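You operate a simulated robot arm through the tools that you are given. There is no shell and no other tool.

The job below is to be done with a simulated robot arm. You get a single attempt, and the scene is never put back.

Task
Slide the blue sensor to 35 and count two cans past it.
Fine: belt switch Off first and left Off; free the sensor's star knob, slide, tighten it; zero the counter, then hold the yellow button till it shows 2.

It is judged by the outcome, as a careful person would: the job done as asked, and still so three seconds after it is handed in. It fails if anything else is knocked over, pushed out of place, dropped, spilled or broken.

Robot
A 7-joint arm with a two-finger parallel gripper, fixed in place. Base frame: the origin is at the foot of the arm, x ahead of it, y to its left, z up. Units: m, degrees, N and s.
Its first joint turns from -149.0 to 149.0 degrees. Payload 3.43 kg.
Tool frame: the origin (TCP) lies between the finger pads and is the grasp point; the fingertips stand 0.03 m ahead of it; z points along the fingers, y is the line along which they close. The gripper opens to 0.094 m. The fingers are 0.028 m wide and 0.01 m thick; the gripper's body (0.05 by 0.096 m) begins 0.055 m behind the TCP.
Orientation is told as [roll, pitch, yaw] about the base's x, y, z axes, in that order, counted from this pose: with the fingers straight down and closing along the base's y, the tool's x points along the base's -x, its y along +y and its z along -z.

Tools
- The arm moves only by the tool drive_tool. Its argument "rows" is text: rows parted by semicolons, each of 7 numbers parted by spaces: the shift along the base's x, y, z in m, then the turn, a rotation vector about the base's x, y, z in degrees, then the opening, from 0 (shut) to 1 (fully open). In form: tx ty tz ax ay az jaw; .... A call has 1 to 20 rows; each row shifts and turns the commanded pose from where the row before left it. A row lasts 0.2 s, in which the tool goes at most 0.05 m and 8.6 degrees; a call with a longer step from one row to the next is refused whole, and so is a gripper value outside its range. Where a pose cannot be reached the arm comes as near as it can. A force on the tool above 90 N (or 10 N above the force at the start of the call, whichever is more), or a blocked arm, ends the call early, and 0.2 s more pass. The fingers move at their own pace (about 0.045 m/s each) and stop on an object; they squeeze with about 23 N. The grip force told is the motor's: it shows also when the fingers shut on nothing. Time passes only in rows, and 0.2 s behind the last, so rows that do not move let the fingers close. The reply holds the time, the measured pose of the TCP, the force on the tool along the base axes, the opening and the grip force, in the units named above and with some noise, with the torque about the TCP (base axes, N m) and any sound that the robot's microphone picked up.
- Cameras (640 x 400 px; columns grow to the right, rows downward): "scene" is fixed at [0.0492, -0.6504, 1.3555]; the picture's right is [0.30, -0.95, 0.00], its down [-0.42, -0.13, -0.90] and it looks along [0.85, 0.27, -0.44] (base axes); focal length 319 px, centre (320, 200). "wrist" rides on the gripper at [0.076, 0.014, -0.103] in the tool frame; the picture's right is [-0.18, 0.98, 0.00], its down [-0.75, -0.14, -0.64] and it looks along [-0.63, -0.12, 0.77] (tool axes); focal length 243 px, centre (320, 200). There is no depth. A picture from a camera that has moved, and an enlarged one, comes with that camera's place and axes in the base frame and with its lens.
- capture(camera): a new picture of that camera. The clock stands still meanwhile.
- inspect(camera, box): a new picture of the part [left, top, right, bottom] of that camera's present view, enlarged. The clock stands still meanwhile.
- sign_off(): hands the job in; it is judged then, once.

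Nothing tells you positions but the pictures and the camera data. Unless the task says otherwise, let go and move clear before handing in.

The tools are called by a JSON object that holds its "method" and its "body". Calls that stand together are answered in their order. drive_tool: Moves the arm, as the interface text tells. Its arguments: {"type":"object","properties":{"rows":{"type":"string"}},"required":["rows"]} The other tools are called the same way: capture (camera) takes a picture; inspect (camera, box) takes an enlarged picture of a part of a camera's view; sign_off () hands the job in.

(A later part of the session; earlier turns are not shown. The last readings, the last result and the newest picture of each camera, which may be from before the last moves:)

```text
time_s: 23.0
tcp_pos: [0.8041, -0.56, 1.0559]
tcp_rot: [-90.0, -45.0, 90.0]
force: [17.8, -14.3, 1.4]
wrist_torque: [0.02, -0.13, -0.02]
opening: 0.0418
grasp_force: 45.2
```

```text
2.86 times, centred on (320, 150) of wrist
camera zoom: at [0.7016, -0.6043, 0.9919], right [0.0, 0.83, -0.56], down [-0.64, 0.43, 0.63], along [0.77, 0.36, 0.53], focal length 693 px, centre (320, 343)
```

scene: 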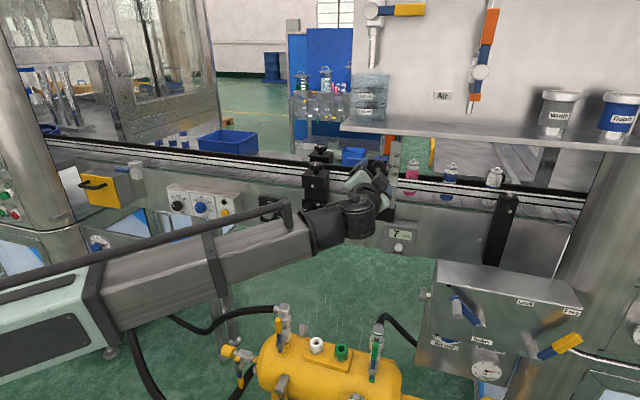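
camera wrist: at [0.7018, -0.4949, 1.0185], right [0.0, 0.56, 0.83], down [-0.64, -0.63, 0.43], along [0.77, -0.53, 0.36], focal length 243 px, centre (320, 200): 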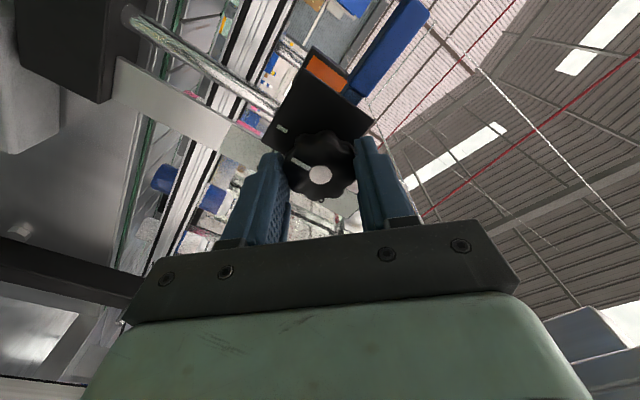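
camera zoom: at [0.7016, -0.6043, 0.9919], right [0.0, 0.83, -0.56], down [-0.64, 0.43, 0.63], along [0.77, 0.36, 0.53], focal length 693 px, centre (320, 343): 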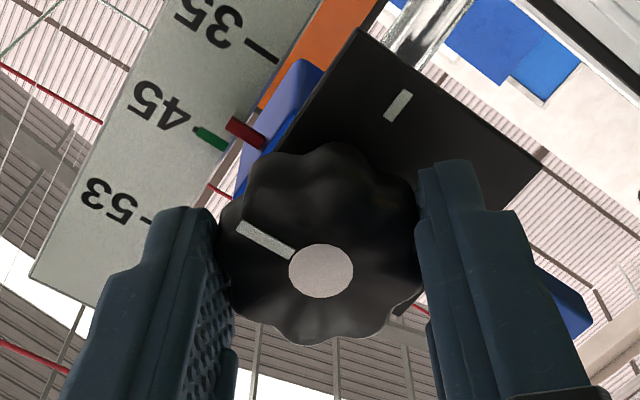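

It slides freely now; the pointer has moved below 45. I'll continue down about 17 mm toward the 35 tick.

{"method": "drive_tool", "body": {"rows": "0 0 -0.0045 0 0 0 0; 0 0 -0.0045 0 0 0 0; 0 0 -0.0045 0 0 0 0; 0 0 -0.003 0 0 0 0; 0 0 0 0 0 0 0"}}

{"method": "inspect", "body": {"camera": "wrist", "box": [220, 80, 420, 220]}}

{"method": "inspect", "body": {"camera": "scene", "box": [330, 130, 426, 190]}}

```text
time_s: 24.2
tcp_pos: [0.8036, -0.5605, 1.04]
tcp_rot: [-90.0, -45.1, 90.0]
force: [6.7, -18.6, -1.1]
wrist_torque: [0.06, -0.42, -0.26]
opening: 0.0421
grasp_force: 45.2
```

```text
2.86 times, centred on (320, 150) of wrist
camera zoom: at [0.7016, -0.6041, 0.9747], right [0.0, 0.83, -0.56], down [-0.64, 0.43, 0.63], along [0.77, 0.36, 0.53], focal length 693 px, centre (320, 343)
```

zoom: 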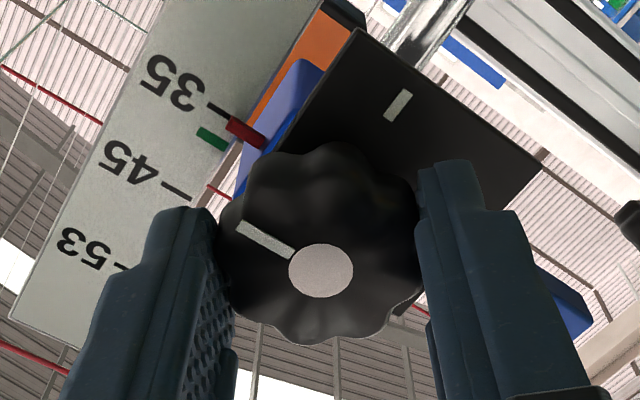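

```text
6.67 times, centred on (378, 160) of scene
camera zoom: at [0.0492, -0.6504, 1.3555], right [0.3, -0.95, 0.0], down [-0.42, -0.13, -0.9], along [0.85, 0.27, -0.44], focal length 2128 px, centre (-67, 467)
```

zoom: 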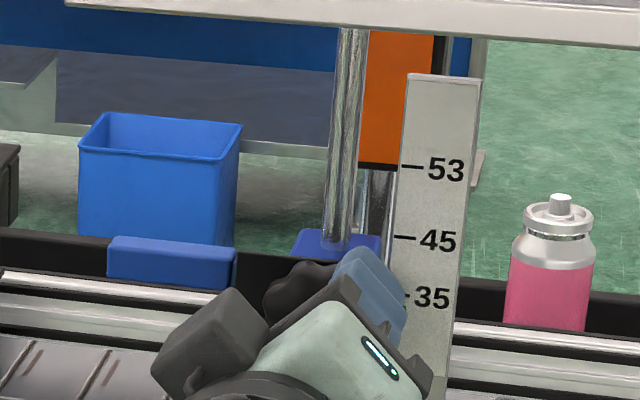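

The pointer is close to 35. There is also a small green mark moving with it, so I'll zoom in closely to read the alignment.

{"method": "inspect", "body": {"camera": "wrist", "box": [260, 95, 320, 135]}}

{"method": "inspect", "body": {"camera": "scene", "box": [370, 160, 410, 185]}}

```text
10.00 times, centred on (290, 115) of wrist
camera zoom: at [0.7016, -0.6041, 0.9747], right [0.0, 0.83, -0.56], down [-0.64, 0.43, 0.63], along [0.77, 0.36, 0.53], focal length 2426 px, centre (620, 1050)
```

zoom: 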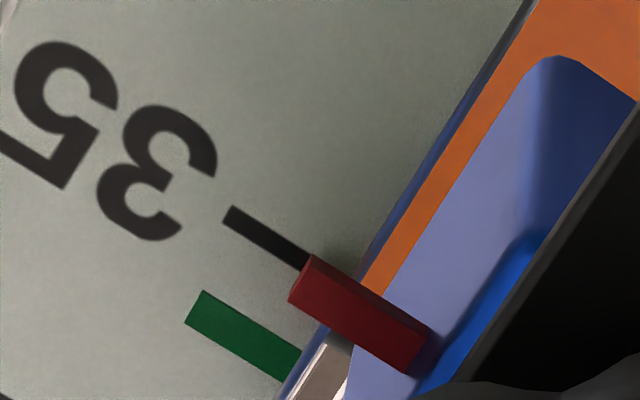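

```text
16.00 times, centred on (390, 172) of scene
camera zoom: at [0.0492, -0.6504, 1.3555], right [0.3, -0.95, 0.0], down [-0.42, -0.13, -0.9], along [0.85, 0.27, -0.44], focal length 5108 px, centre (-800, 640)
```

zoom: 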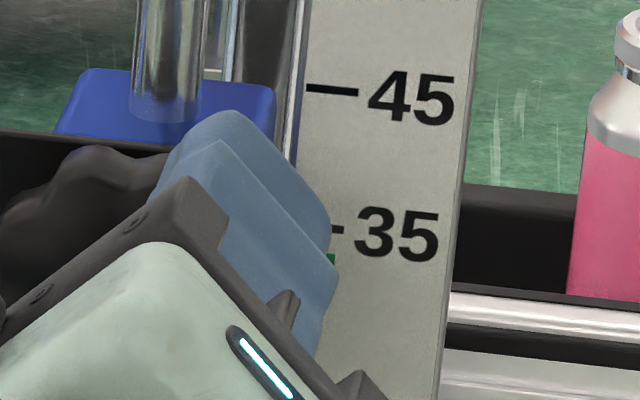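

Both markers ride with the sensor at the same height; I estimate the pointer about 1.5 mm above the 35 tick. I'll move down 1.4 mm and check again.

{"method": "drive_tool", "body": {"rows": "0 0 -0.0014 0 0 0 0; 0 0 0 0 0 0 0"}}

{"method": "inspect", "body": {"camera": "wrist", "box": [260, 95, 320, 135]}}

{"method": "inspect", "body": {"camera": "scene", "box": [370, 160, 410, 185]}}

```text
time_s: 24.8
tcp_pos: [0.8044, -0.561, 1.0381]
tcp_rot: [-90.1, -45.0, 90.0]
force: [1.6, -18.9, 0.4]
wrist_torque: [0.01, 0.08, -0.46]
opening: 0.0419
grasp_force: 44.8
```

```text
10.00 times, centred on (290, 115) of wrist
camera zoom: at [0.7016, -0.6041, 0.9736], right [0.0, 0.83, -0.56], down [-0.64, 0.43, 0.63], along [0.77, 0.36, 0.53], focal length 2426 px, centre (620, 1050)
```

zoom: 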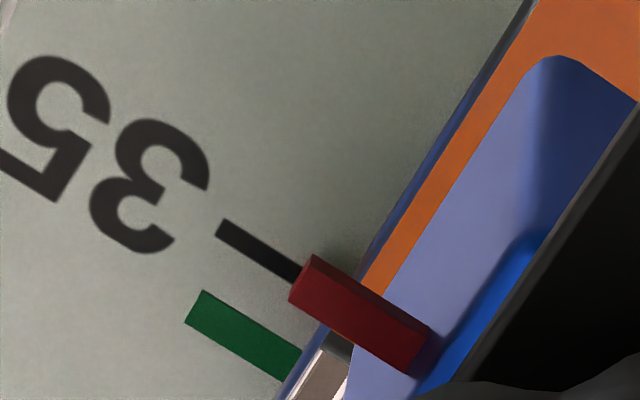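

```text
16.00 times, centred on (390, 172) of scene
camera zoom: at [0.0492, -0.6504, 1.3555], right [0.3, -0.95, 0.0], down [-0.42, -0.13, -0.9], along [0.85, 0.27, -0.44], focal length 5108 px, centre (-800, 640)
```

zoom: 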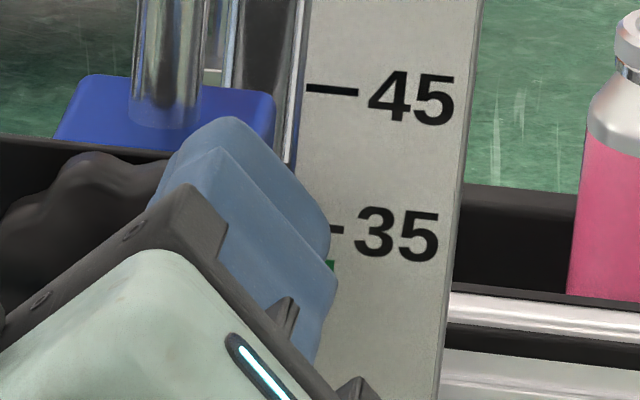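

The pointer now lines up with the 35 tick in the close view, and the 24 mm travel matches the tick spacing. I'll tighten by turning clockwise 90° back.

{"method": "drive_tool", "body": {"rows": "0 0 0 7.5 0 0 0; 0 0 0 7.5 0 0 0; 0 0 0 7.5 0 0 0; 0 0 0 7.5 0 0 0; 0 0 0 7.5 0 0 0; 0 0 0 7.5 0 0 0; 0 0 0 7.5 0 0 0; 0 0 0 7.5 0 0 0; 0 0 0 7.5 0 0 0; 0 0 0 7.5 0 0 0; 0 0 0 7.5 0 0 0; 0 0 0 7.5 0 0 0; 0 0 0 0 0 0 0"}}

{"method": "inspect", "body": {"camera": "wrist", "box": [220, 80, 420, 220]}}

{"method": "inspect", "body": {"camera": "scene", "box": [330, 130, 426, 190]}}

```text
time_s: 27.6
tcp_pos: [0.8035, -0.5589, 1.0384]
tcp_rot: [90.1, -45.0, -90.1]
force: [6.4, 3.3, 0.9]
wrist_torque: [-0.17, -0.27, 0.03]
opening: 0.0419
grasp_force: 44.7
```

```text
2.86 times, centred on (320, 150) of wrist
camera zoom: at [0.7015, -0.4949, 0.9944], right [0.0, 0.56, 0.83], down [-0.64, -0.63, 0.43], along [0.77, -0.53, 0.36], focal length 693 px, centre (320, 343)
```

zoom: 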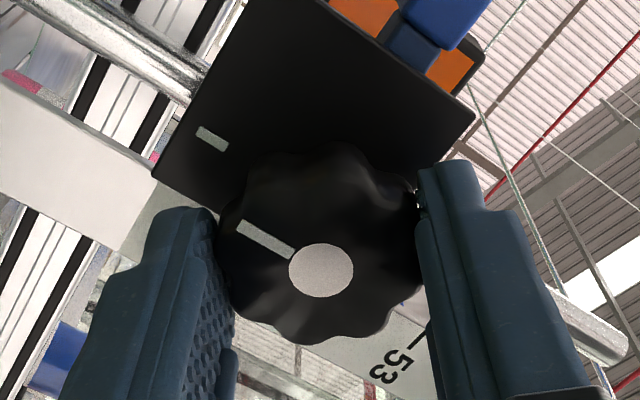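

```text
6.67 times, centred on (378, 160) of scene
camera zoom: at [0.0492, -0.6504, 1.3555], right [0.3, -0.95, 0.0], down [-0.42, -0.13, -0.9], along [0.85, 0.27, -0.44], focal length 2128 px, centre (-67, 467)
```

zoom: 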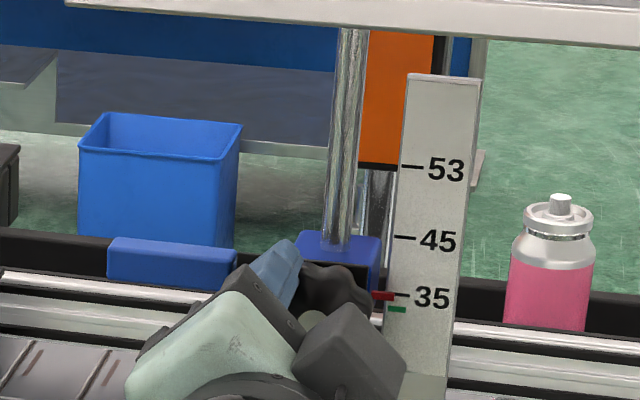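

The pointer sits on 35 and the knob mark is back by the plate mark. I'll add a few degrees clockwise to make sure it's snug.

{"method": "drive_tool", "body": {"rows": "0 0 0 4 0 0 0; 0 0 0 0 0 0 0"}}

{"method": "inspect", "body": {"camera": "wrist", "box": [220, 80, 420, 220]}}

```text
time_s: 28.2
tcp_pos: [0.8044, -0.5583, 1.0387]
tcp_rot: [90.1, -41.0, -90.1]
force: [1.2, 6.1, 1.5]
wrist_torque: [-0.48, 0.19, 0.31]
opening: 0.0417
grasp_force: 44.8
```

```text
2.86 times, centred on (320, 150) of wrist
camera zoom: at [0.7014, -0.4919, 0.9989], right [0.0, 0.51, 0.86], down [-0.64, -0.66, 0.39], along [0.77, -0.55, 0.33], focal length 693 px, centre (320, 343)
```

zoom: 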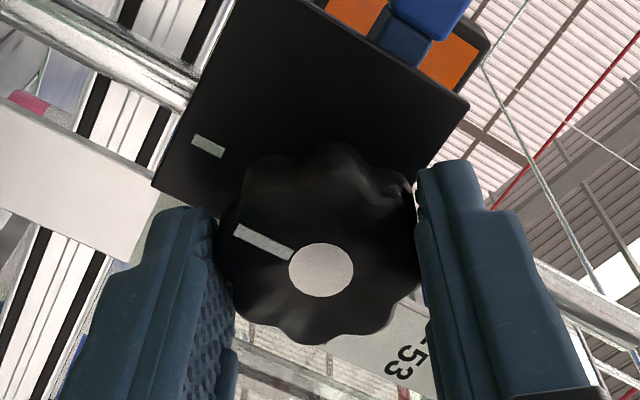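

The torque rose to 0.48 N·m, so the knob is tight against its stop. I'll release and back straight off.

{"method": "drive_tool", "body": {"rows": "0 0 0 0 0 0 0.8; 0 0 0 0 0 0 0.8; 0 0 0 0 0 0 0.8; 0 0 0 0 0 0 0.8; -0.015 0 0 0 0 0 0.8; -0.015 0 0 0 0 0 0.8; -0.015 0 0 0 0 0 0.8; 0 0 0 0 0 0 0.8"}}

{"method": "inspect", "body": {"camera": "wrist", "box": [220, 60, 420, 200]}}

{"method": "inspect", "body": {"camera": "scene", "box": [355, 140, 419, 180]}}

{"method": "capture", "body": {"camera": "scene"}}

```text
time_s: 30.0
tcp_pos: [0.759, -0.5597, 1.0377]
tcp_rot: [90.1, -41.0, -90.2]
force: [0.6, -0.7, 0.6]
wrist_torque: [-0.01, -0.01, 0.03]
opening: 0.0752
grasp_force: 0.1
```

```text
2.86 times, centred on (320, 130) of wrist
camera zoom: at [0.6566, -0.4927, 0.9991], right [0.0, 0.51, 0.86], down [-0.64, -0.66, 0.39], along [0.77, -0.55, 0.33], focal length 693 px, centre (320, 400)
```

zoom: 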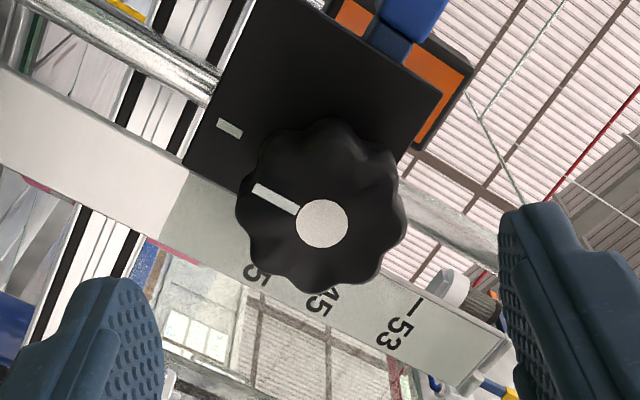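

```text
10.00 times, centred on (387, 160) of scene
camera zoom: at [0.0492, -0.6504, 1.3555], right [0.3, -0.95, 0.0], down [-0.42, -0.13, -0.9], along [0.85, 0.27, -0.44], focal length 3192 px, centre (-350, 600)
```

zoom: 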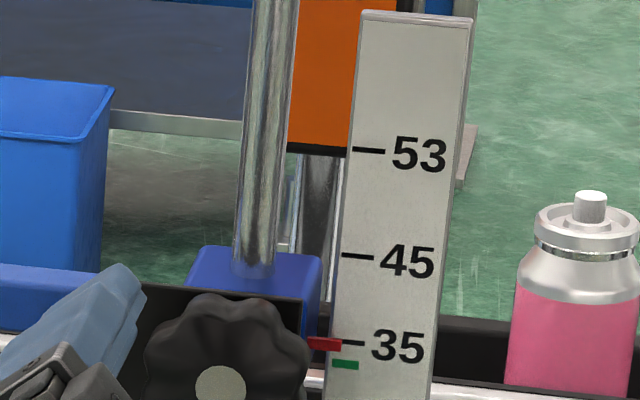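

```text
taken
```

scene: 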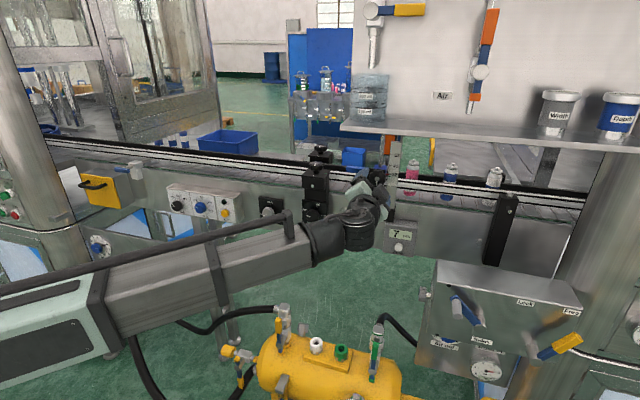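

{"method": "inspect", "body": {"camera": "scene", "box": [380, 165, 404, 180]}}

```text
16.00 times, centred on (392, 172) of scene
camera zoom: at [0.0492, -0.6504, 1.3555], right [0.3, -0.95, 0.0], down [-0.42, -0.13, -0.9], along [0.85, 0.27, -0.44], focal length 5108 px, centre (-832, 640)
```

zoom: 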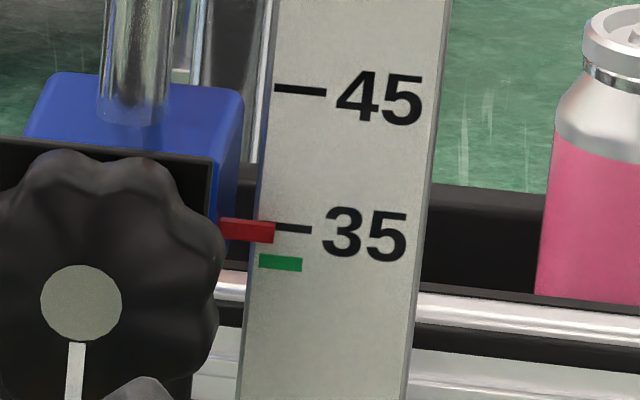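

The pointer stands on 35 with the knob mark at its stop mark. Next is the Zero button; I'll back off and tilt the tool down to survey the counter and the panel standing below it.

{"method": "drive_tool", "body": {"rows": "-0.02 0 0.01 -6.85 0 0 0.5; -0.02 0 0.01 -6.85 0 0 0.3; -0.01 0 0.01 -6.8 0 0 0; -0.01 0 0.01 -6.8 0 0 0; -0.01 0 0.01 -6.85 0 0 0; -0.01 0 0.01 -6.85 0 0 0; -0.01 0 0.01 0 8 0 0; -0.01 0 0.01 0 8 0 0; 0 0 0 0 8 0 0; 0 0 0 0 8 0 0; 0 0 0 0 8 0 0; 0 0 0 0 8 0 0; 0 0 0 0 8 0 0; 0 0 0 0 0 0 0"}}

{"method": "capture", "body": {"camera": "wrist"}}

{"method": "capture", "body": {"camera": "scene"}}

```text
time_s: 32.8
tcp_pos: [0.6447, -0.5604, 1.1137]
tcp_rot: [5.4, -34.0, -10.0]
force: [-17.1, -1.4, -11.8]
wrist_torque: [0.0, -1.5, 0.18]
opening: 0.0001
grasp_force: 23.0
stopped in row 14: the force on the tool passed its limit at 105 N (the readings are from after the stop); the commanded pose is now the measured one
```

```text
taken
camera wrist: at [0.5282, -0.5339, 1.1563], right [0.27, 0.95, 0.18], down [0.24, -0.25, 0.94], along [0.93, -0.21, -0.29], focal length 243 px, centre (320, 200)
```

wrist: 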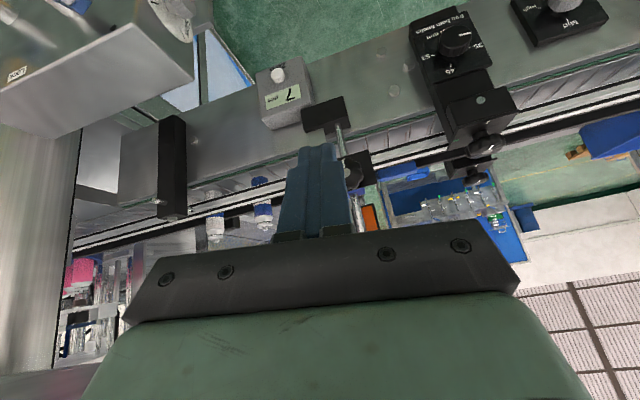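

```text
taken
```

scene: 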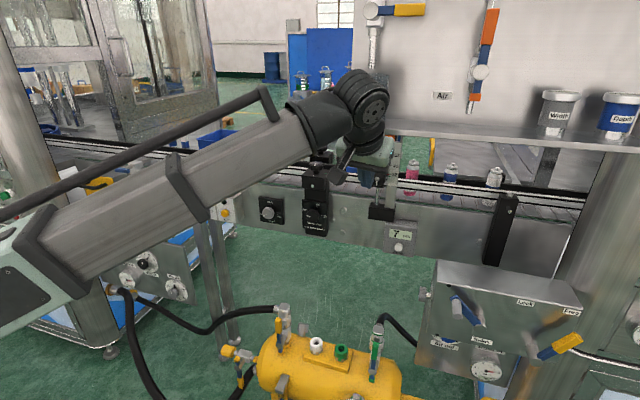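

The arm met about 105 N at the end of that tilt — most likely the folded wrist touching its own forearm, since nothing else is near. I'll move forward out of it and check that nothing has shifted.

{"method": "drive_tool", "body": {"rows": "0.015 0 0 0 0 0 0; 0.015 0 0 0 0 0 0; 0.015 0 0 0 0 0 0; 0 0 0 0 0 0 0"}}

{"method": "capture", "body": {"camera": "wrist"}}

{"method": "capture", "body": {"camera": "scene"}}

```text
time_s: 33.2
tcp_pos: [0.6473, -0.5582, 1.1097]
tcp_rot: [5.2, -33.1, -10.0]
force: [-19.4, -2.4, -11.7]
wrist_torque: [0.03, -1.72, 0.18]
opening: 0.0003
grasp_force: 23.0
stopped in row 2: the force on the tool passed its limit at 109 N (the readings are from after the stop); the commanded pose is now the measured one
```

```text
taken
camera wrist: at [0.53, -0.5332, 1.1543], right [0.27, 0.95, 0.17], down [0.25, -0.25, 0.94], along [0.93, -0.21, -0.3], focal length 243 px, centre (320, 200)
```

wrist: 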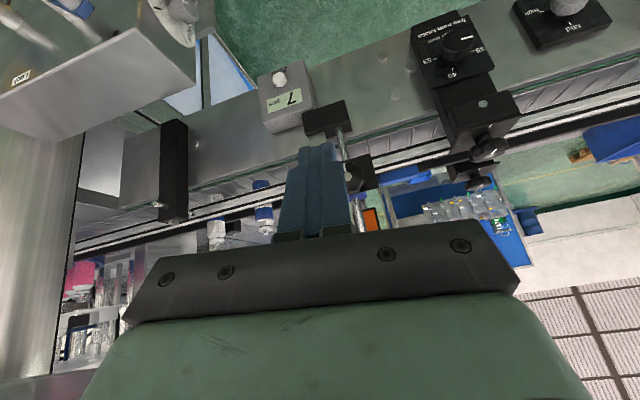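

```text
taken
```

scene: 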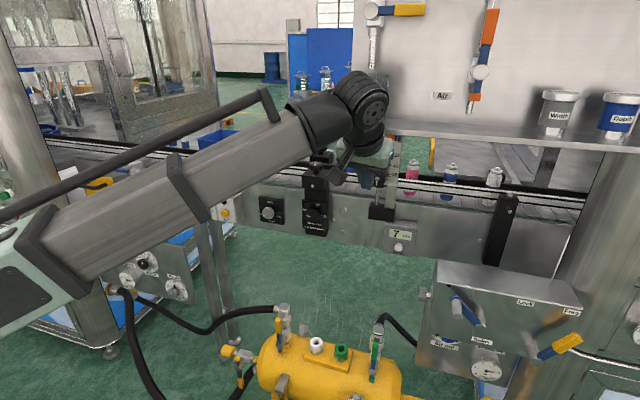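

Contact persists when moving +x, so something lies just ahead of the hand — possibly the overhanging shelf. I'll look closely before moving any further.

{"method": "inspect", "body": {"camera": "scene", "box": [310, 60, 430, 200]}}

{"method": "inspect", "body": {"camera": "wrist", "box": [0, 220, 160, 400]}}

{"method": "inspect", "body": {"camera": "wrist", "box": [300, 80, 640, 300]}}

{"method": "inspect", "body": {"camera": "scene", "box": [400, 60, 640, 210]}}

```text
2.86 times, centred on (370, 130) of scene
camera zoom: at [0.0492, -0.6504, 1.3555], right [0.3, -0.95, 0.0], down [-0.42, -0.13, -0.9], along [0.85, 0.27, -0.44], focal length 912 px, centre (177, 400)
```

zoom: 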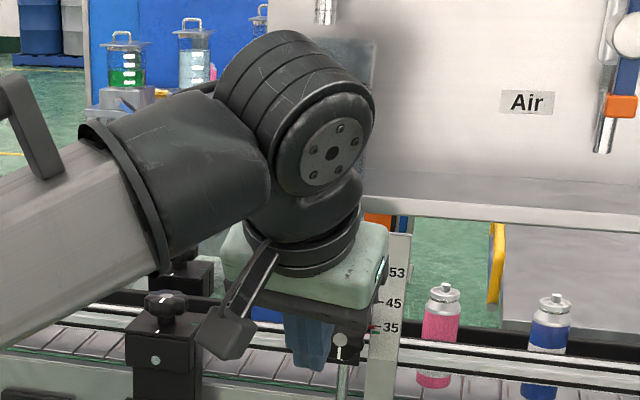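

```text
2.22 times, centred on (80, 310) of wrist
camera zoom: at [0.53, -0.5332, 1.1543], right [0.27, 0.95, 0.17], down [0.25, -0.25, 0.94], along [0.93, -0.21, -0.3], focal length 539 px, centre (853, -44)
```

zoom: 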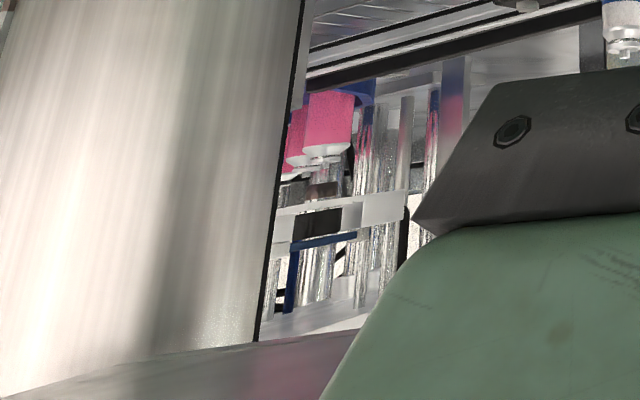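

```text
1.82 times, centred on (470, 190) of wrist
camera zoom: at [0.53, -0.5332, 1.1543], right [0.27, 0.95, 0.17], down [0.25, -0.25, 0.94], along [0.93, -0.21, -0.3], focal length 441 px, centre (47, 218)
```

zoom: 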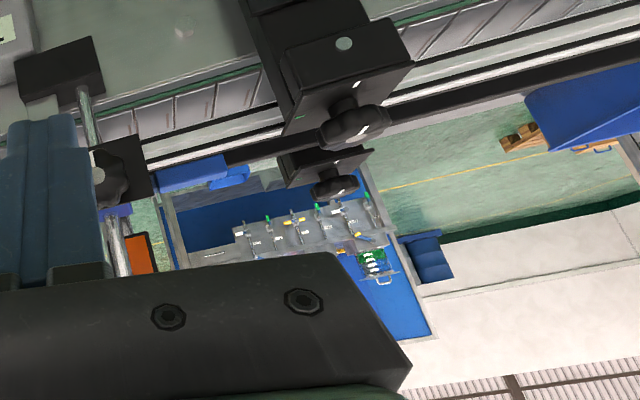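

```text
2.67 times, centred on (520, 135) of scene
camera zoom: at [0.0492, -0.6504, 1.3555], right [0.3, -0.95, 0.0], down [-0.42, -0.13, -0.9], along [0.85, 0.27, -0.44], focal length 851 px, centre (-213, 373)
```

zoom: 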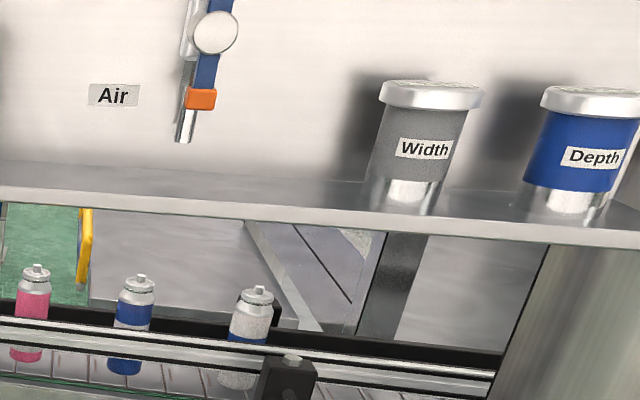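

I now see it: the shelf is much nearer than it looked, at roughly x 0.65–0.74, z 1.20, y below -0.5, and my hand is touching its front edge. I'll back straight off in -x, away from it.

{"method": "drive_tool", "body": {"rows": "-0.01 0 0 0 0 0 0; -0.015 0 0 0 0 0 0; -0.015 0 0 0 0 0 0; 0 0 0 0 0 0 0"}}

{"method": "capture", "body": {"camera": "wrist"}}

{"method": "capture", "body": {"camera": "scene"}}

```text
time_s: 34.2
tcp_pos: [0.6098, -0.5585, 1.109]
tcp_rot: [5.1, -33.4, -10.0]
force: [-0.3, 0.8, 0.0]
wrist_torque: [-0.02, 0.01, 0.01]
opening: 0.0
grasp_force: 22.9
```

```text
taken
camera wrist: at [0.4925, -0.5325, 1.1541], right [0.27, 0.95, 0.18], down [0.25, -0.24, 0.94], along [0.93, -0.21, -0.3], focal length 243 px, centre (320, 200)
```

wrist: 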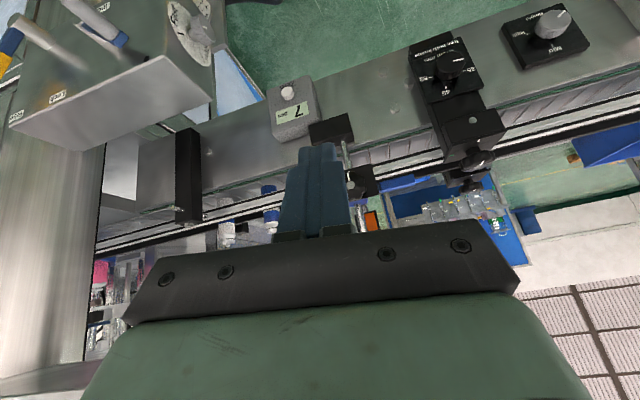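

```text
taken
```

scene: 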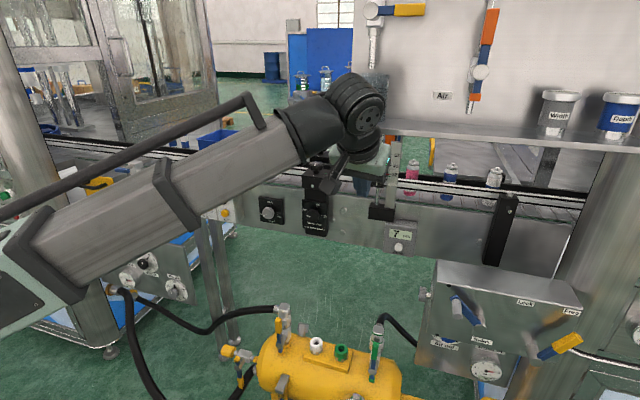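

Contact is gone (forces near zero) and the shelf and jars look unmoved. From here I have a good view of the counter; I'll zoom in to locate the Zero button and the lower panel.

{"method": "inspect", "body": {"camera": "wrist", "box": [230, 60, 390, 160]}}

{"method": "inspect", "body": {"camera": "wrist", "box": [0, 0, 240, 150]}}

{"method": "inspect", "body": {"camera": "scene", "box": [370, 200, 450, 260]}}

{"method": "inspect", "body": {"camera": "scene", "box": [400, 240, 600, 390]}}

```text
4.00 times, centred on (310, 110) of wrist
camera zoom: at [0.4925, -0.5325, 1.1541], right [0.27, 0.95, 0.18], down [0.25, -0.24, 0.94], along [0.93, -0.21, -0.3], focal length 970 px, centre (360, 560)
```

zoom: 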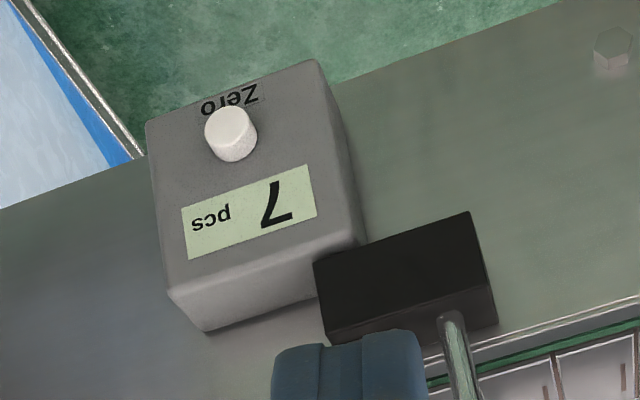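

```text
2.67 times, centred on (120, 75) of wrist
camera zoom: at [0.4925, -0.5325, 1.1541], right [0.27, 0.95, 0.18], down [0.25, -0.24, 0.94], along [0.93, -0.21, -0.3], focal length 647 px, centre (853, 533)
```

zoom: 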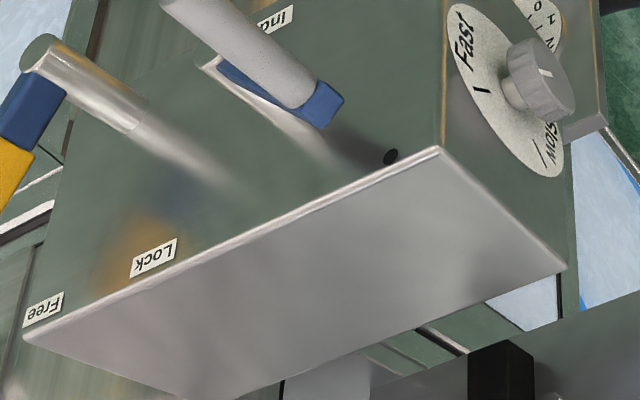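

```text
6.67 times, centred on (410, 230) of scene
camera zoom: at [0.0492, -0.6504, 1.3555], right [0.3, -0.95, 0.0], down [-0.42, -0.13, -0.9], along [0.85, 0.27, -0.44], focal length 2128 px, centre (-280, 0)
```

zoom: 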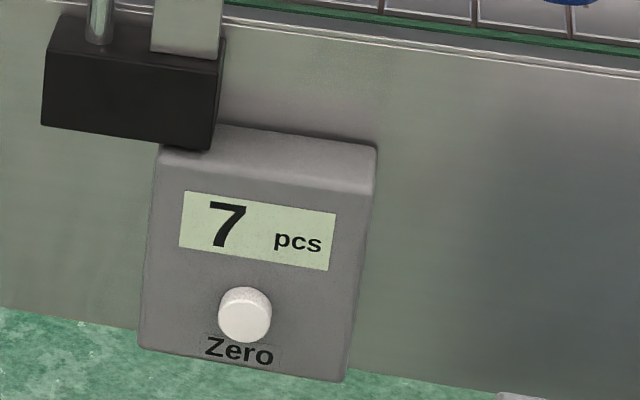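

```text
2.67 times, centred on (500, 315) of scene
camera zoom: at [0.0492, -0.6504, 1.3555], right [0.3, -0.95, 0.0], down [-0.42, -0.13, -0.9], along [0.85, 0.27, -0.44], focal length 851 px, centre (-160, -107)
```

zoom: 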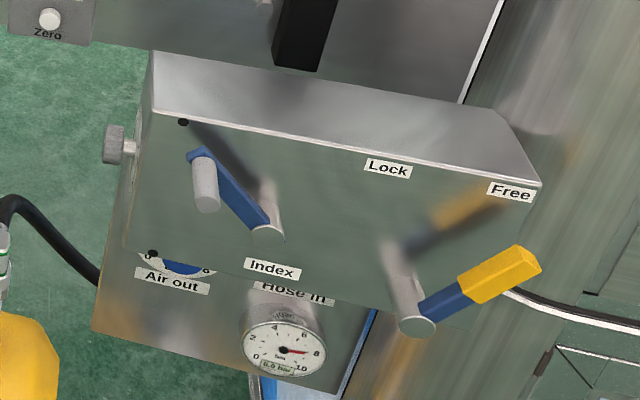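

The lower-right box's top is at about z 0.857, spanning x 0.68–0.77 and y below -0.735, with a dial sticking out to y≈-0.70. I'll keep left of it: lower the tool, level it toward +x, and roll it so its narrow side faces the box.

{"method": "drive_tool", "body": {"rows": "0 0 -0.04 0 0 0 0; 0 0 -0.04 0 0 0 0; 0 0 -0.04 0 0 0 0; 0.02 -0.008 -0.012 0 -8 0 0; 0.02 -0.008 -0.012 0 -8 0 0; 0.02 -0.008 -0.012 0 -8 0 0; 0.02 -0.008 -0.012 0 -8 0 0; 0.02 -0.008 -0.012 0 -8 0 0; 0.02 -0.008 -0.012 0 -8 0 0; 0.02 -0.008 -0.012 0 -8 0 0; 0 0 0 0 0 0 0"}}

{"method": "capture", "body": {"camera": "wrist"}}

{"method": "capture", "body": {"camera": "scene"}}

```text
time_s: 36.6
tcp_pos: [0.7477, -0.6171, 0.9068]
tcp_rot: [88.1, -81.6, -88.6]
force: [-0.6, 0.6, 0.7]
wrist_torque: [0.0, 0.01, 0.01]
opening: 0.0
grasp_force: 23.1
```

```text
taken
camera wrist: at [0.6469, -0.5901, 0.8345], right [0.01, 0.95, 0.32], down [-0.64, -0.24, 0.73], along [0.77, -0.21, 0.6], focal length 243 px, centre (320, 200)
```

wrist: 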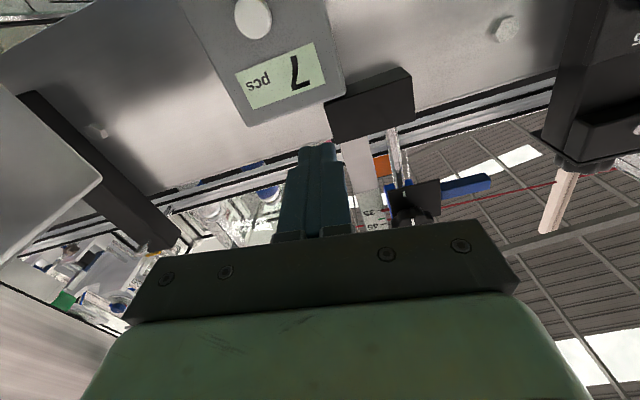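

```text
taken
```

scene: 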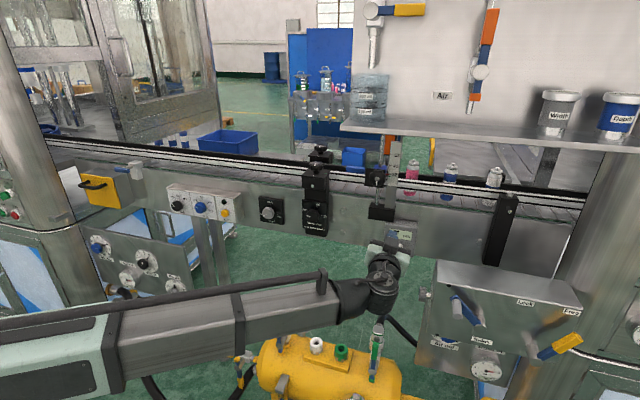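

The Zero button is at about (0.835, -0.634, 0.829). I'll roll the tool and lower it to that height, stopping about 35 mm short of the button.

{"method": "drive_tool", "body": {"rows": "0 0 0 7.5 0 0 0; 0 -0.003 -0.01 7.5 0 0 0; 0 -0.003 -0.013 7.5 0 0 0; 0 -0.003 -0.013 7.5 0 0 0; 0 -0.003 -0.013 7.5 0 0 0; 0.006 -0.003 -0.013 7.5 0 0 0; 0.006 -0.002 -0.016 7.5 0 0 0; 0 0 0 0 0 0 0"}}

{"method": "capture", "body": {"camera": "wrist"}}

{"method": "inspect", "body": {"camera": "scene", "box": [340, 190, 460, 280]}}

```text
time_s: 38.4
tcp_pos: [0.7642, -0.6325, 0.8278]
tcp_rot: [89.4, -29.0, -89.7]
force: [-0.2, 0.8, -0.4]
wrist_torque: [0.01, 0.03, -0.01]
opening: 0.0001
grasp_force: 22.9
```

```text
taken
camera wrist: at [0.6607, -0.5584, 0.8043], right [0.01, 0.32, 0.95], down [-0.64, -0.73, 0.25], along [0.77, -0.61, 0.2], focal length 243 px, centre (320, 200)
```

wrist: 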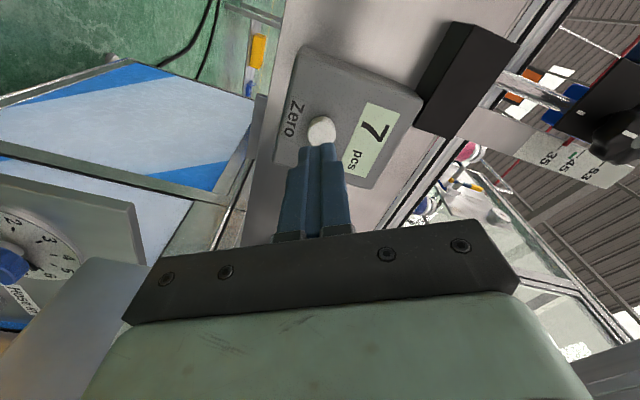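

```text
4.44 times, centred on (400, 235) of scene
camera zoom: at [0.0492, -0.6504, 1.3555], right [0.3, -0.95, 0.0], down [-0.42, -0.13, -0.9], along [0.85, 0.27, -0.44], focal length 1419 px, centre (-36, 44)
```

zoom: 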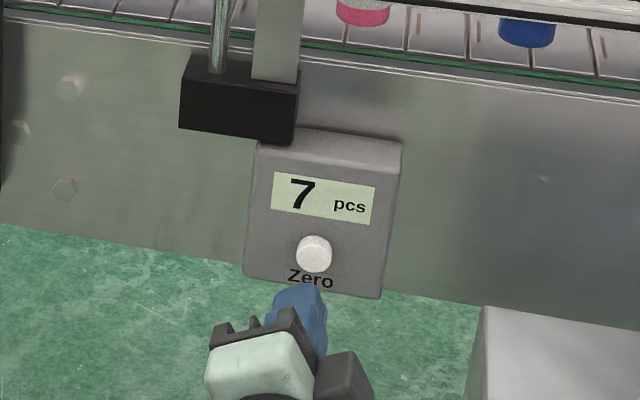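

The closed fingertips are lined up with the Zero button to within 2–3 mm. I'll advance to near-touch and check.

{"method": "drive_tool", "body": {"rows": "0.014 0 0.0005 0 0 0 0; 0.013 0 0.0005 0 0 0 0; 0.01 0 0.0005 0 0 0 0; 0 0 0 0 0 0 0"}}

{"method": "inspect", "body": {"camera": "wrist", "box": [220, 40, 420, 180]}}

{"method": "inspect", "body": {"camera": "scene", "box": [370, 200, 450, 260]}}

```text
time_s: 39.4
tcp_pos: [0.7983, -0.632, 0.8308]
tcp_rot: [89.6, -29.2, -89.7]
force: [-0.8, -0.8, 0.5]
wrist_torque: [-0.02, 0.05, 0.04]
opening: 0.0002
grasp_force: 23.1
```

```text
2.86 times, centred on (320, 110) of wrist
camera zoom: at [0.6961, -0.5581, 0.8067], right [0.01, 0.32, 0.95], down [-0.64, -0.73, 0.25], along [0.77, -0.61, 0.2], focal length 693 px, centre (320, 457)
```

zoom: 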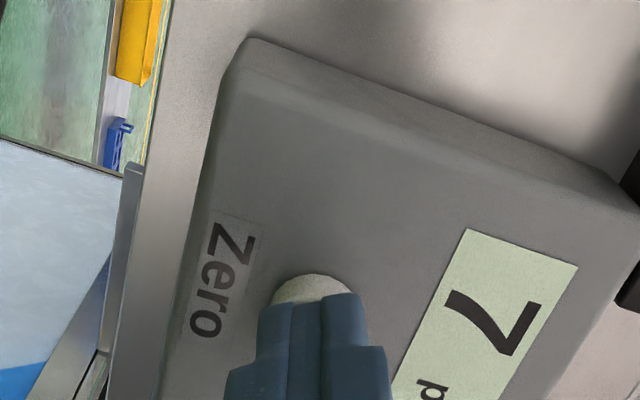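

```text
6.67 times, centred on (410, 230) of scene
camera zoom: at [0.0492, -0.6504, 1.3555], right [0.3, -0.95, 0.0], down [-0.42, -0.13, -0.9], along [0.85, 0.27, -0.44], focal length 2128 px, centre (-280, 0)
```

zoom: 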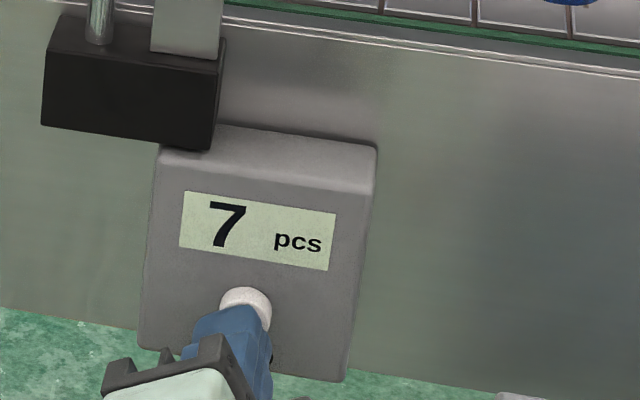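

Lined up. Now I'll press gently in small steps.

{"method": "drive_tool", "body": {"rows": "0.004 0 0 0 0 0 0; 0.003 0 0 0 0 0 0; 0.003 0 0 0 0 0 0; 0 0 0 0 0 0 0"}}

{"method": "inspect", "body": {"camera": "scene", "box": [370, 200, 450, 260]}}

```text
time_s: 40.4
tcp_pos: [0.8082, -0.6314, 0.831]
tcp_rot: [89.3, -29.1, -89.7]
force: [-14.3, 1.5, -3.6]
wrist_torque: [0.0, 0.03, -0.11]
opening: 0.0001
grasp_force: 23.4
heard: click
```

```text
6.67 times, centred on (410, 230) of scene
camera zoom: at [0.0492, -0.6504, 1.3555], right [0.3, -0.95, 0.0], down [-0.42, -0.13, -0.9], along [0.85, 0.27, -0.44], focal length 2128 px, centre (-280, 0)
```

zoom: 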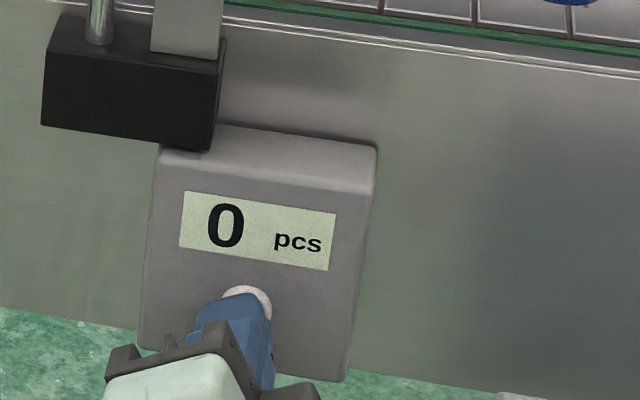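

Click heard and the counter reads 0. I'll back off and travel left, low and clear of the knobs, to the yellow Inch button.

{"method": "drive_tool", "body": {"rows": "-0.017 0 0 0 0 0 0; -0.018 0 0 0 0 0 0; -0.018 0 0 0 0 0 0; 0 0.03 0 0 0 0 0; 0 0.045 0 0 0 0 0; 0 0.045 0 -8.5 0 0 0; 0 0.045 0 -8.5 0 0 0; 0 0.045 0 -8.5 0 0 0; 0 0 0 0 0 0 0"}}

{"method": "capture", "body": {"camera": "scene"}}

{"method": "capture", "body": {"camera": "wrist"}}

```text
time_s: 42.4
tcp_pos: [0.758, -0.4211, 0.8299]
tcp_rot: [89.2, -54.7, -89.6]
force: [0.2, 0.5, -0.7]
wrist_torque: [0.03, -0.03, 0.0]
opening: 0.0
grasp_force: 22.5
```

```text
taken
```

scene: 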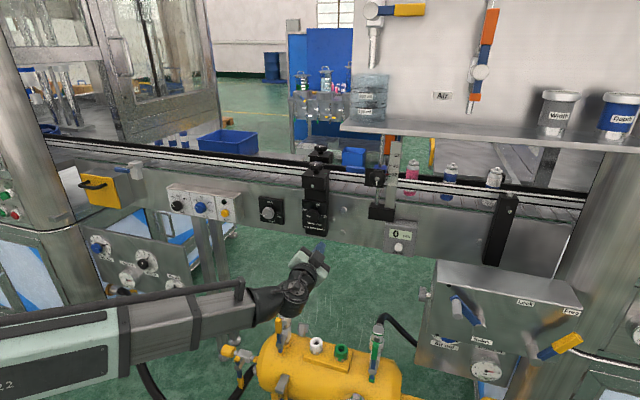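

```text
taken
camera wrist: at [0.6545, -0.3654, 0.7761], right [0.01, 0.7, 0.72], down [-0.64, -0.55, 0.54], along [0.77, -0.46, 0.44], focal length 243 px, centre (320, 200)
```

wrist: 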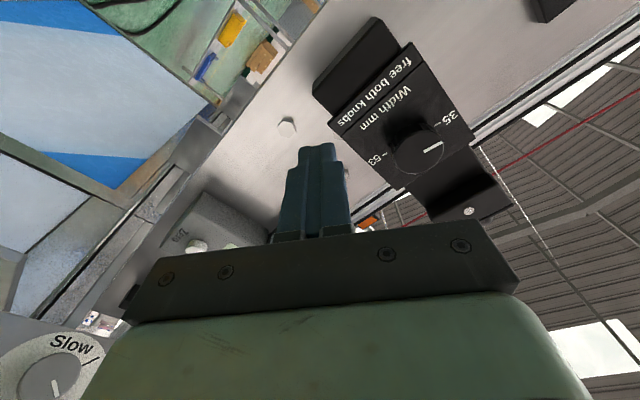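

The arm is clear of the counter and belt panel here, so I'll check the sensor, belt switch and cans before continuing.

{"method": "inspect", "body": {"camera": "scene", "box": [355, 145, 435, 195]}}

{"method": "inspect", "body": {"camera": "scene", "box": [160, 175, 240, 225]}}

{"method": "inspect", "body": {"camera": "scene", "box": [340, 130, 520, 260]}}

```text
8.00 times, centred on (395, 170) of scene
camera zoom: at [0.0492, -0.6504, 1.3555], right [0.3, -0.95, 0.0], down [-0.42, -0.13, -0.9], along [0.85, 0.27, -0.44], focal length 2554 px, centre (-280, 440)
```

zoom: 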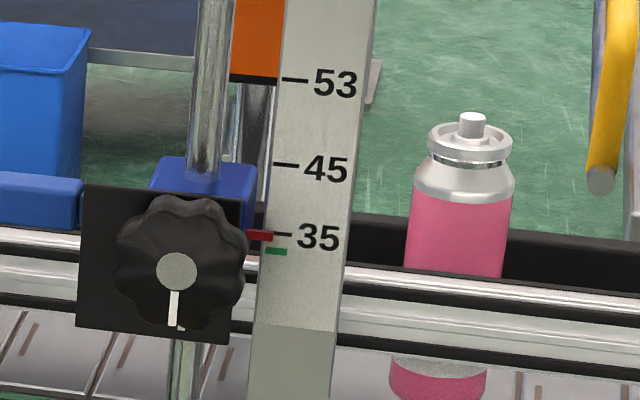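

```text
8.00 times, centred on (200, 200) of scene
camera zoom: at [0.0492, -0.6504, 1.3555], right [0.3, -0.95, 0.0], down [-0.42, -0.13, -0.9], along [0.85, 0.27, -0.44], focal length 2554 px, centre (1280, 200)
```

zoom: 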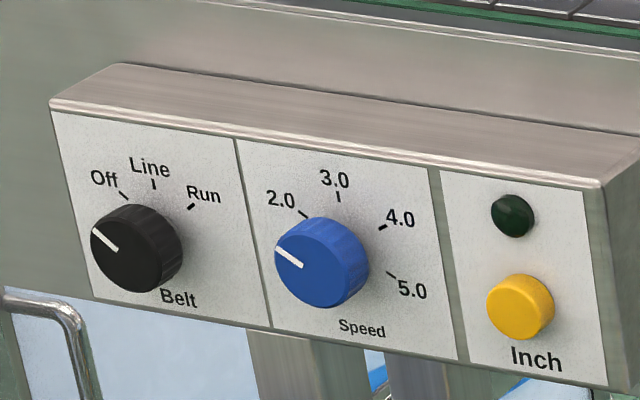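

```text
3.08 times, centred on (430, 195) of scene
camera zoom: at [0.0492, -0.6504, 1.3555], right [0.3, -0.95, 0.0], down [-0.42, -0.13, -0.9], along [0.85, 0.27, -0.44], focal length 982 px, centre (-18, 215)
```

zoom: 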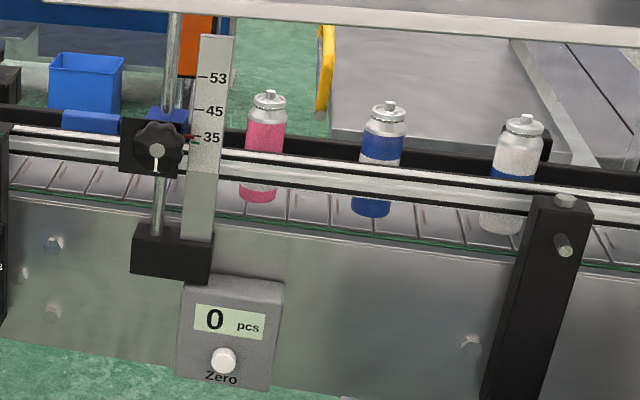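

Sensor at 35 with the knob tight, belt at Off, counter 0, and all three cans still upstream. I'll continue to the Inch button.

{"method": "drive_tool", "body": {"rows": "0 0.04 0 -8.5 0 0 0; 0 0.045 0 -8.5 0 0 0; 0 0.045 0 -8.5 0 0 0; 0.002 0.045 0.002 -8.5 0 0 0; 0.002 0.045 0.004 0 0 0 0; 0.002 0.045 0.004 0 0 0 0; 0.001 0.04 0.004 0 0 0 0; 0 0.04 0.004 0 0 0 0; 0 0 0 0 0 0 0"}}

{"method": "capture", "body": {"camera": "wrist"}}

{"method": "inspect", "body": {"camera": "scene", "box": [150, 175, 270, 250]}}

```text
time_s: 44.4
tcp_pos: [0.7589, -0.0766, 0.8496]
tcp_rot: [77.2, -88.6, -77.6]
force: [-0.3, -0.7, -0.1]
wrist_torque: [0.01, 0.04, 0.0]
opening: 0.0
grasp_force: 22.8
```

```text
taken
camera wrist: at [0.6579, -0.0591, 0.7743], right [0.01, 0.98, 0.21], down [-0.64, -0.15, 0.75], along [0.77, -0.14, 0.62], focal length 243 px, centre (320, 200)
```

wrist: 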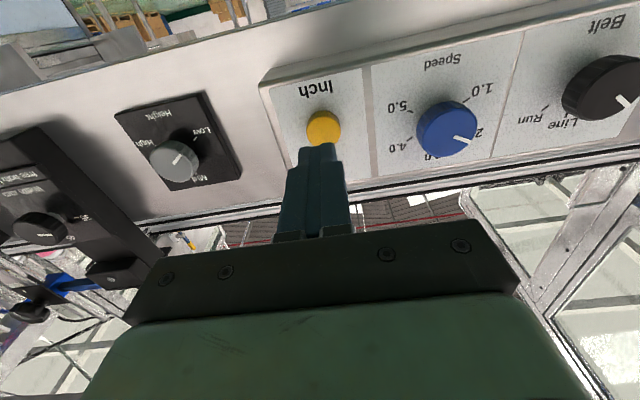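

```text
5.33 times, centred on (210, 212) of scene
camera zoom: at [0.0492, -0.6504, 1.3555], right [0.3, -0.95, 0.0], down [-0.42, -0.13, -0.9], along [0.85, 0.27, -0.44], focal length 1703 px, centre (907, 133)
```

zoom: 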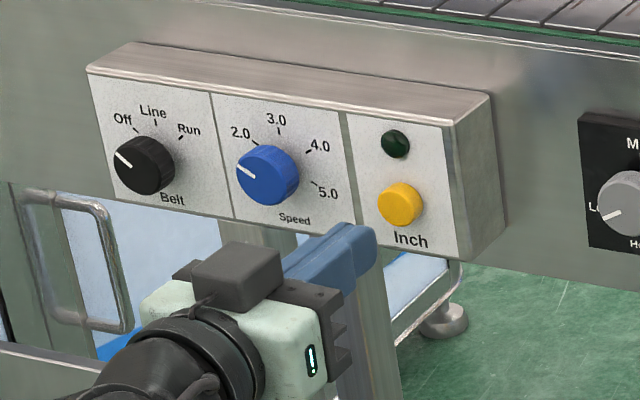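

{"method": "inspect", "body": {"camera": "wrist", "box": [250, 80, 400, 180]}}

{"method": "inspect", "body": {"camera": "wrist", "box": [520, 20, 640, 140]}}

```text
4.00 times, centred on (325, 130) of wrist
camera zoom: at [0.6579, -0.0591, 0.7743], right [0.01, 0.98, 0.21], down [-0.64, -0.15, 0.75], along [0.77, -0.14, 0.62], focal length 970 px, centre (300, 480)
```

zoom: 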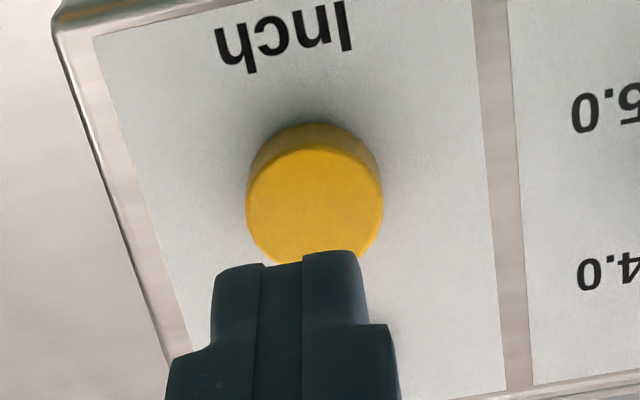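

```text
3.33 times, centred on (580, 80) of wrist
camera zoom: at [0.6579, -0.0591, 0.7743], right [0.01, 0.98, 0.21], down [-0.64, -0.15, 0.75], along [0.77, -0.14, 0.62], focal length 809 px, centre (-547, 600)
```

zoom: 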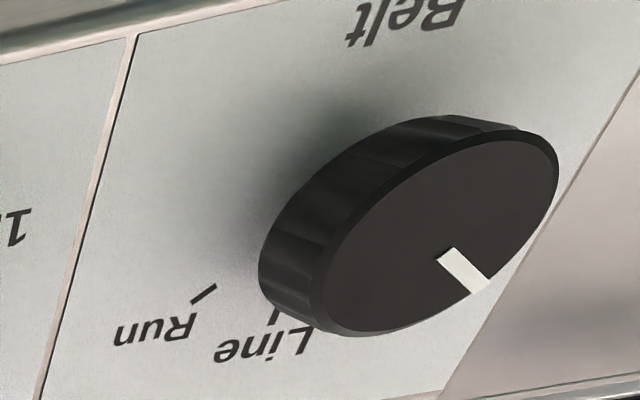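

The Inch button front is at about (0.825, -0.0735, 0.848). I'll nudge 3 mm sideways and advance to near-touch.

{"method": "drive_tool", "body": {"rows": "0.012 0.002 0 0 0 0 0; 0.01 0.001 -0.0005 0 0 0 0; 0.006 0 -0.0005 0 0 0 0; 0 0 0 0 0 0 0"}}

{"method": "inspect", "body": {"camera": "wrist", "box": [250, 80, 400, 180]}}

{"method": "inspect", "body": {"camera": "scene", "box": [190, 185, 250, 225]}}

```text
time_s: 45.4
tcp_pos: [0.7904, -0.0721, 0.8478]
tcp_rot: [78.3, -88.7, -78.8]
force: [0.1, 0.2, 0.7]
wrist_torque: [0.01, 0.04, 0.0]
opening: 0.0
grasp_force: 23.1
```

```text
4.00 times, centred on (325, 130) of wrist
camera zoom: at [0.6878, -0.0562, 0.7723], right [0.01, 0.98, 0.21], down [-0.64, -0.15, 0.75], along [0.77, -0.14, 0.62], focal length 970 px, centre (300, 480)
```

zoom: 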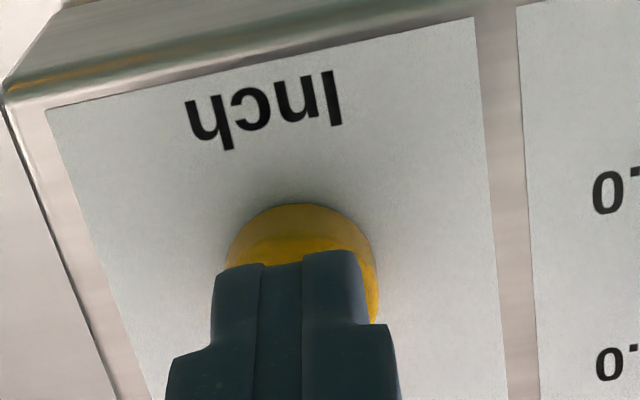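

```text
10.00 times, centred on (220, 205) of scene
camera zoom: at [0.0492, -0.6504, 1.3555], right [0.3, -0.95, 0.0], down [-0.42, -0.13, -0.9], along [0.85, 0.27, -0.44], focal length 3192 px, centre (1320, 150)
```

zoom: 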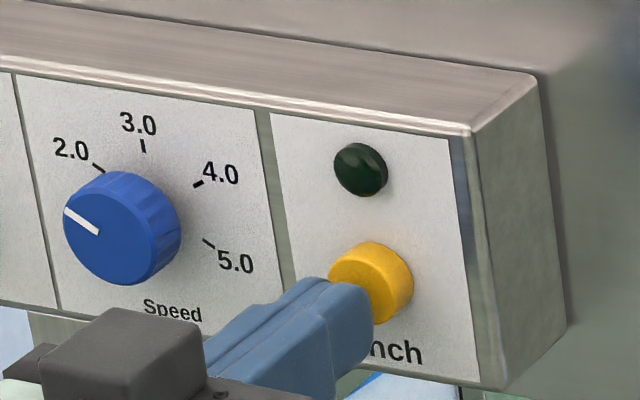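

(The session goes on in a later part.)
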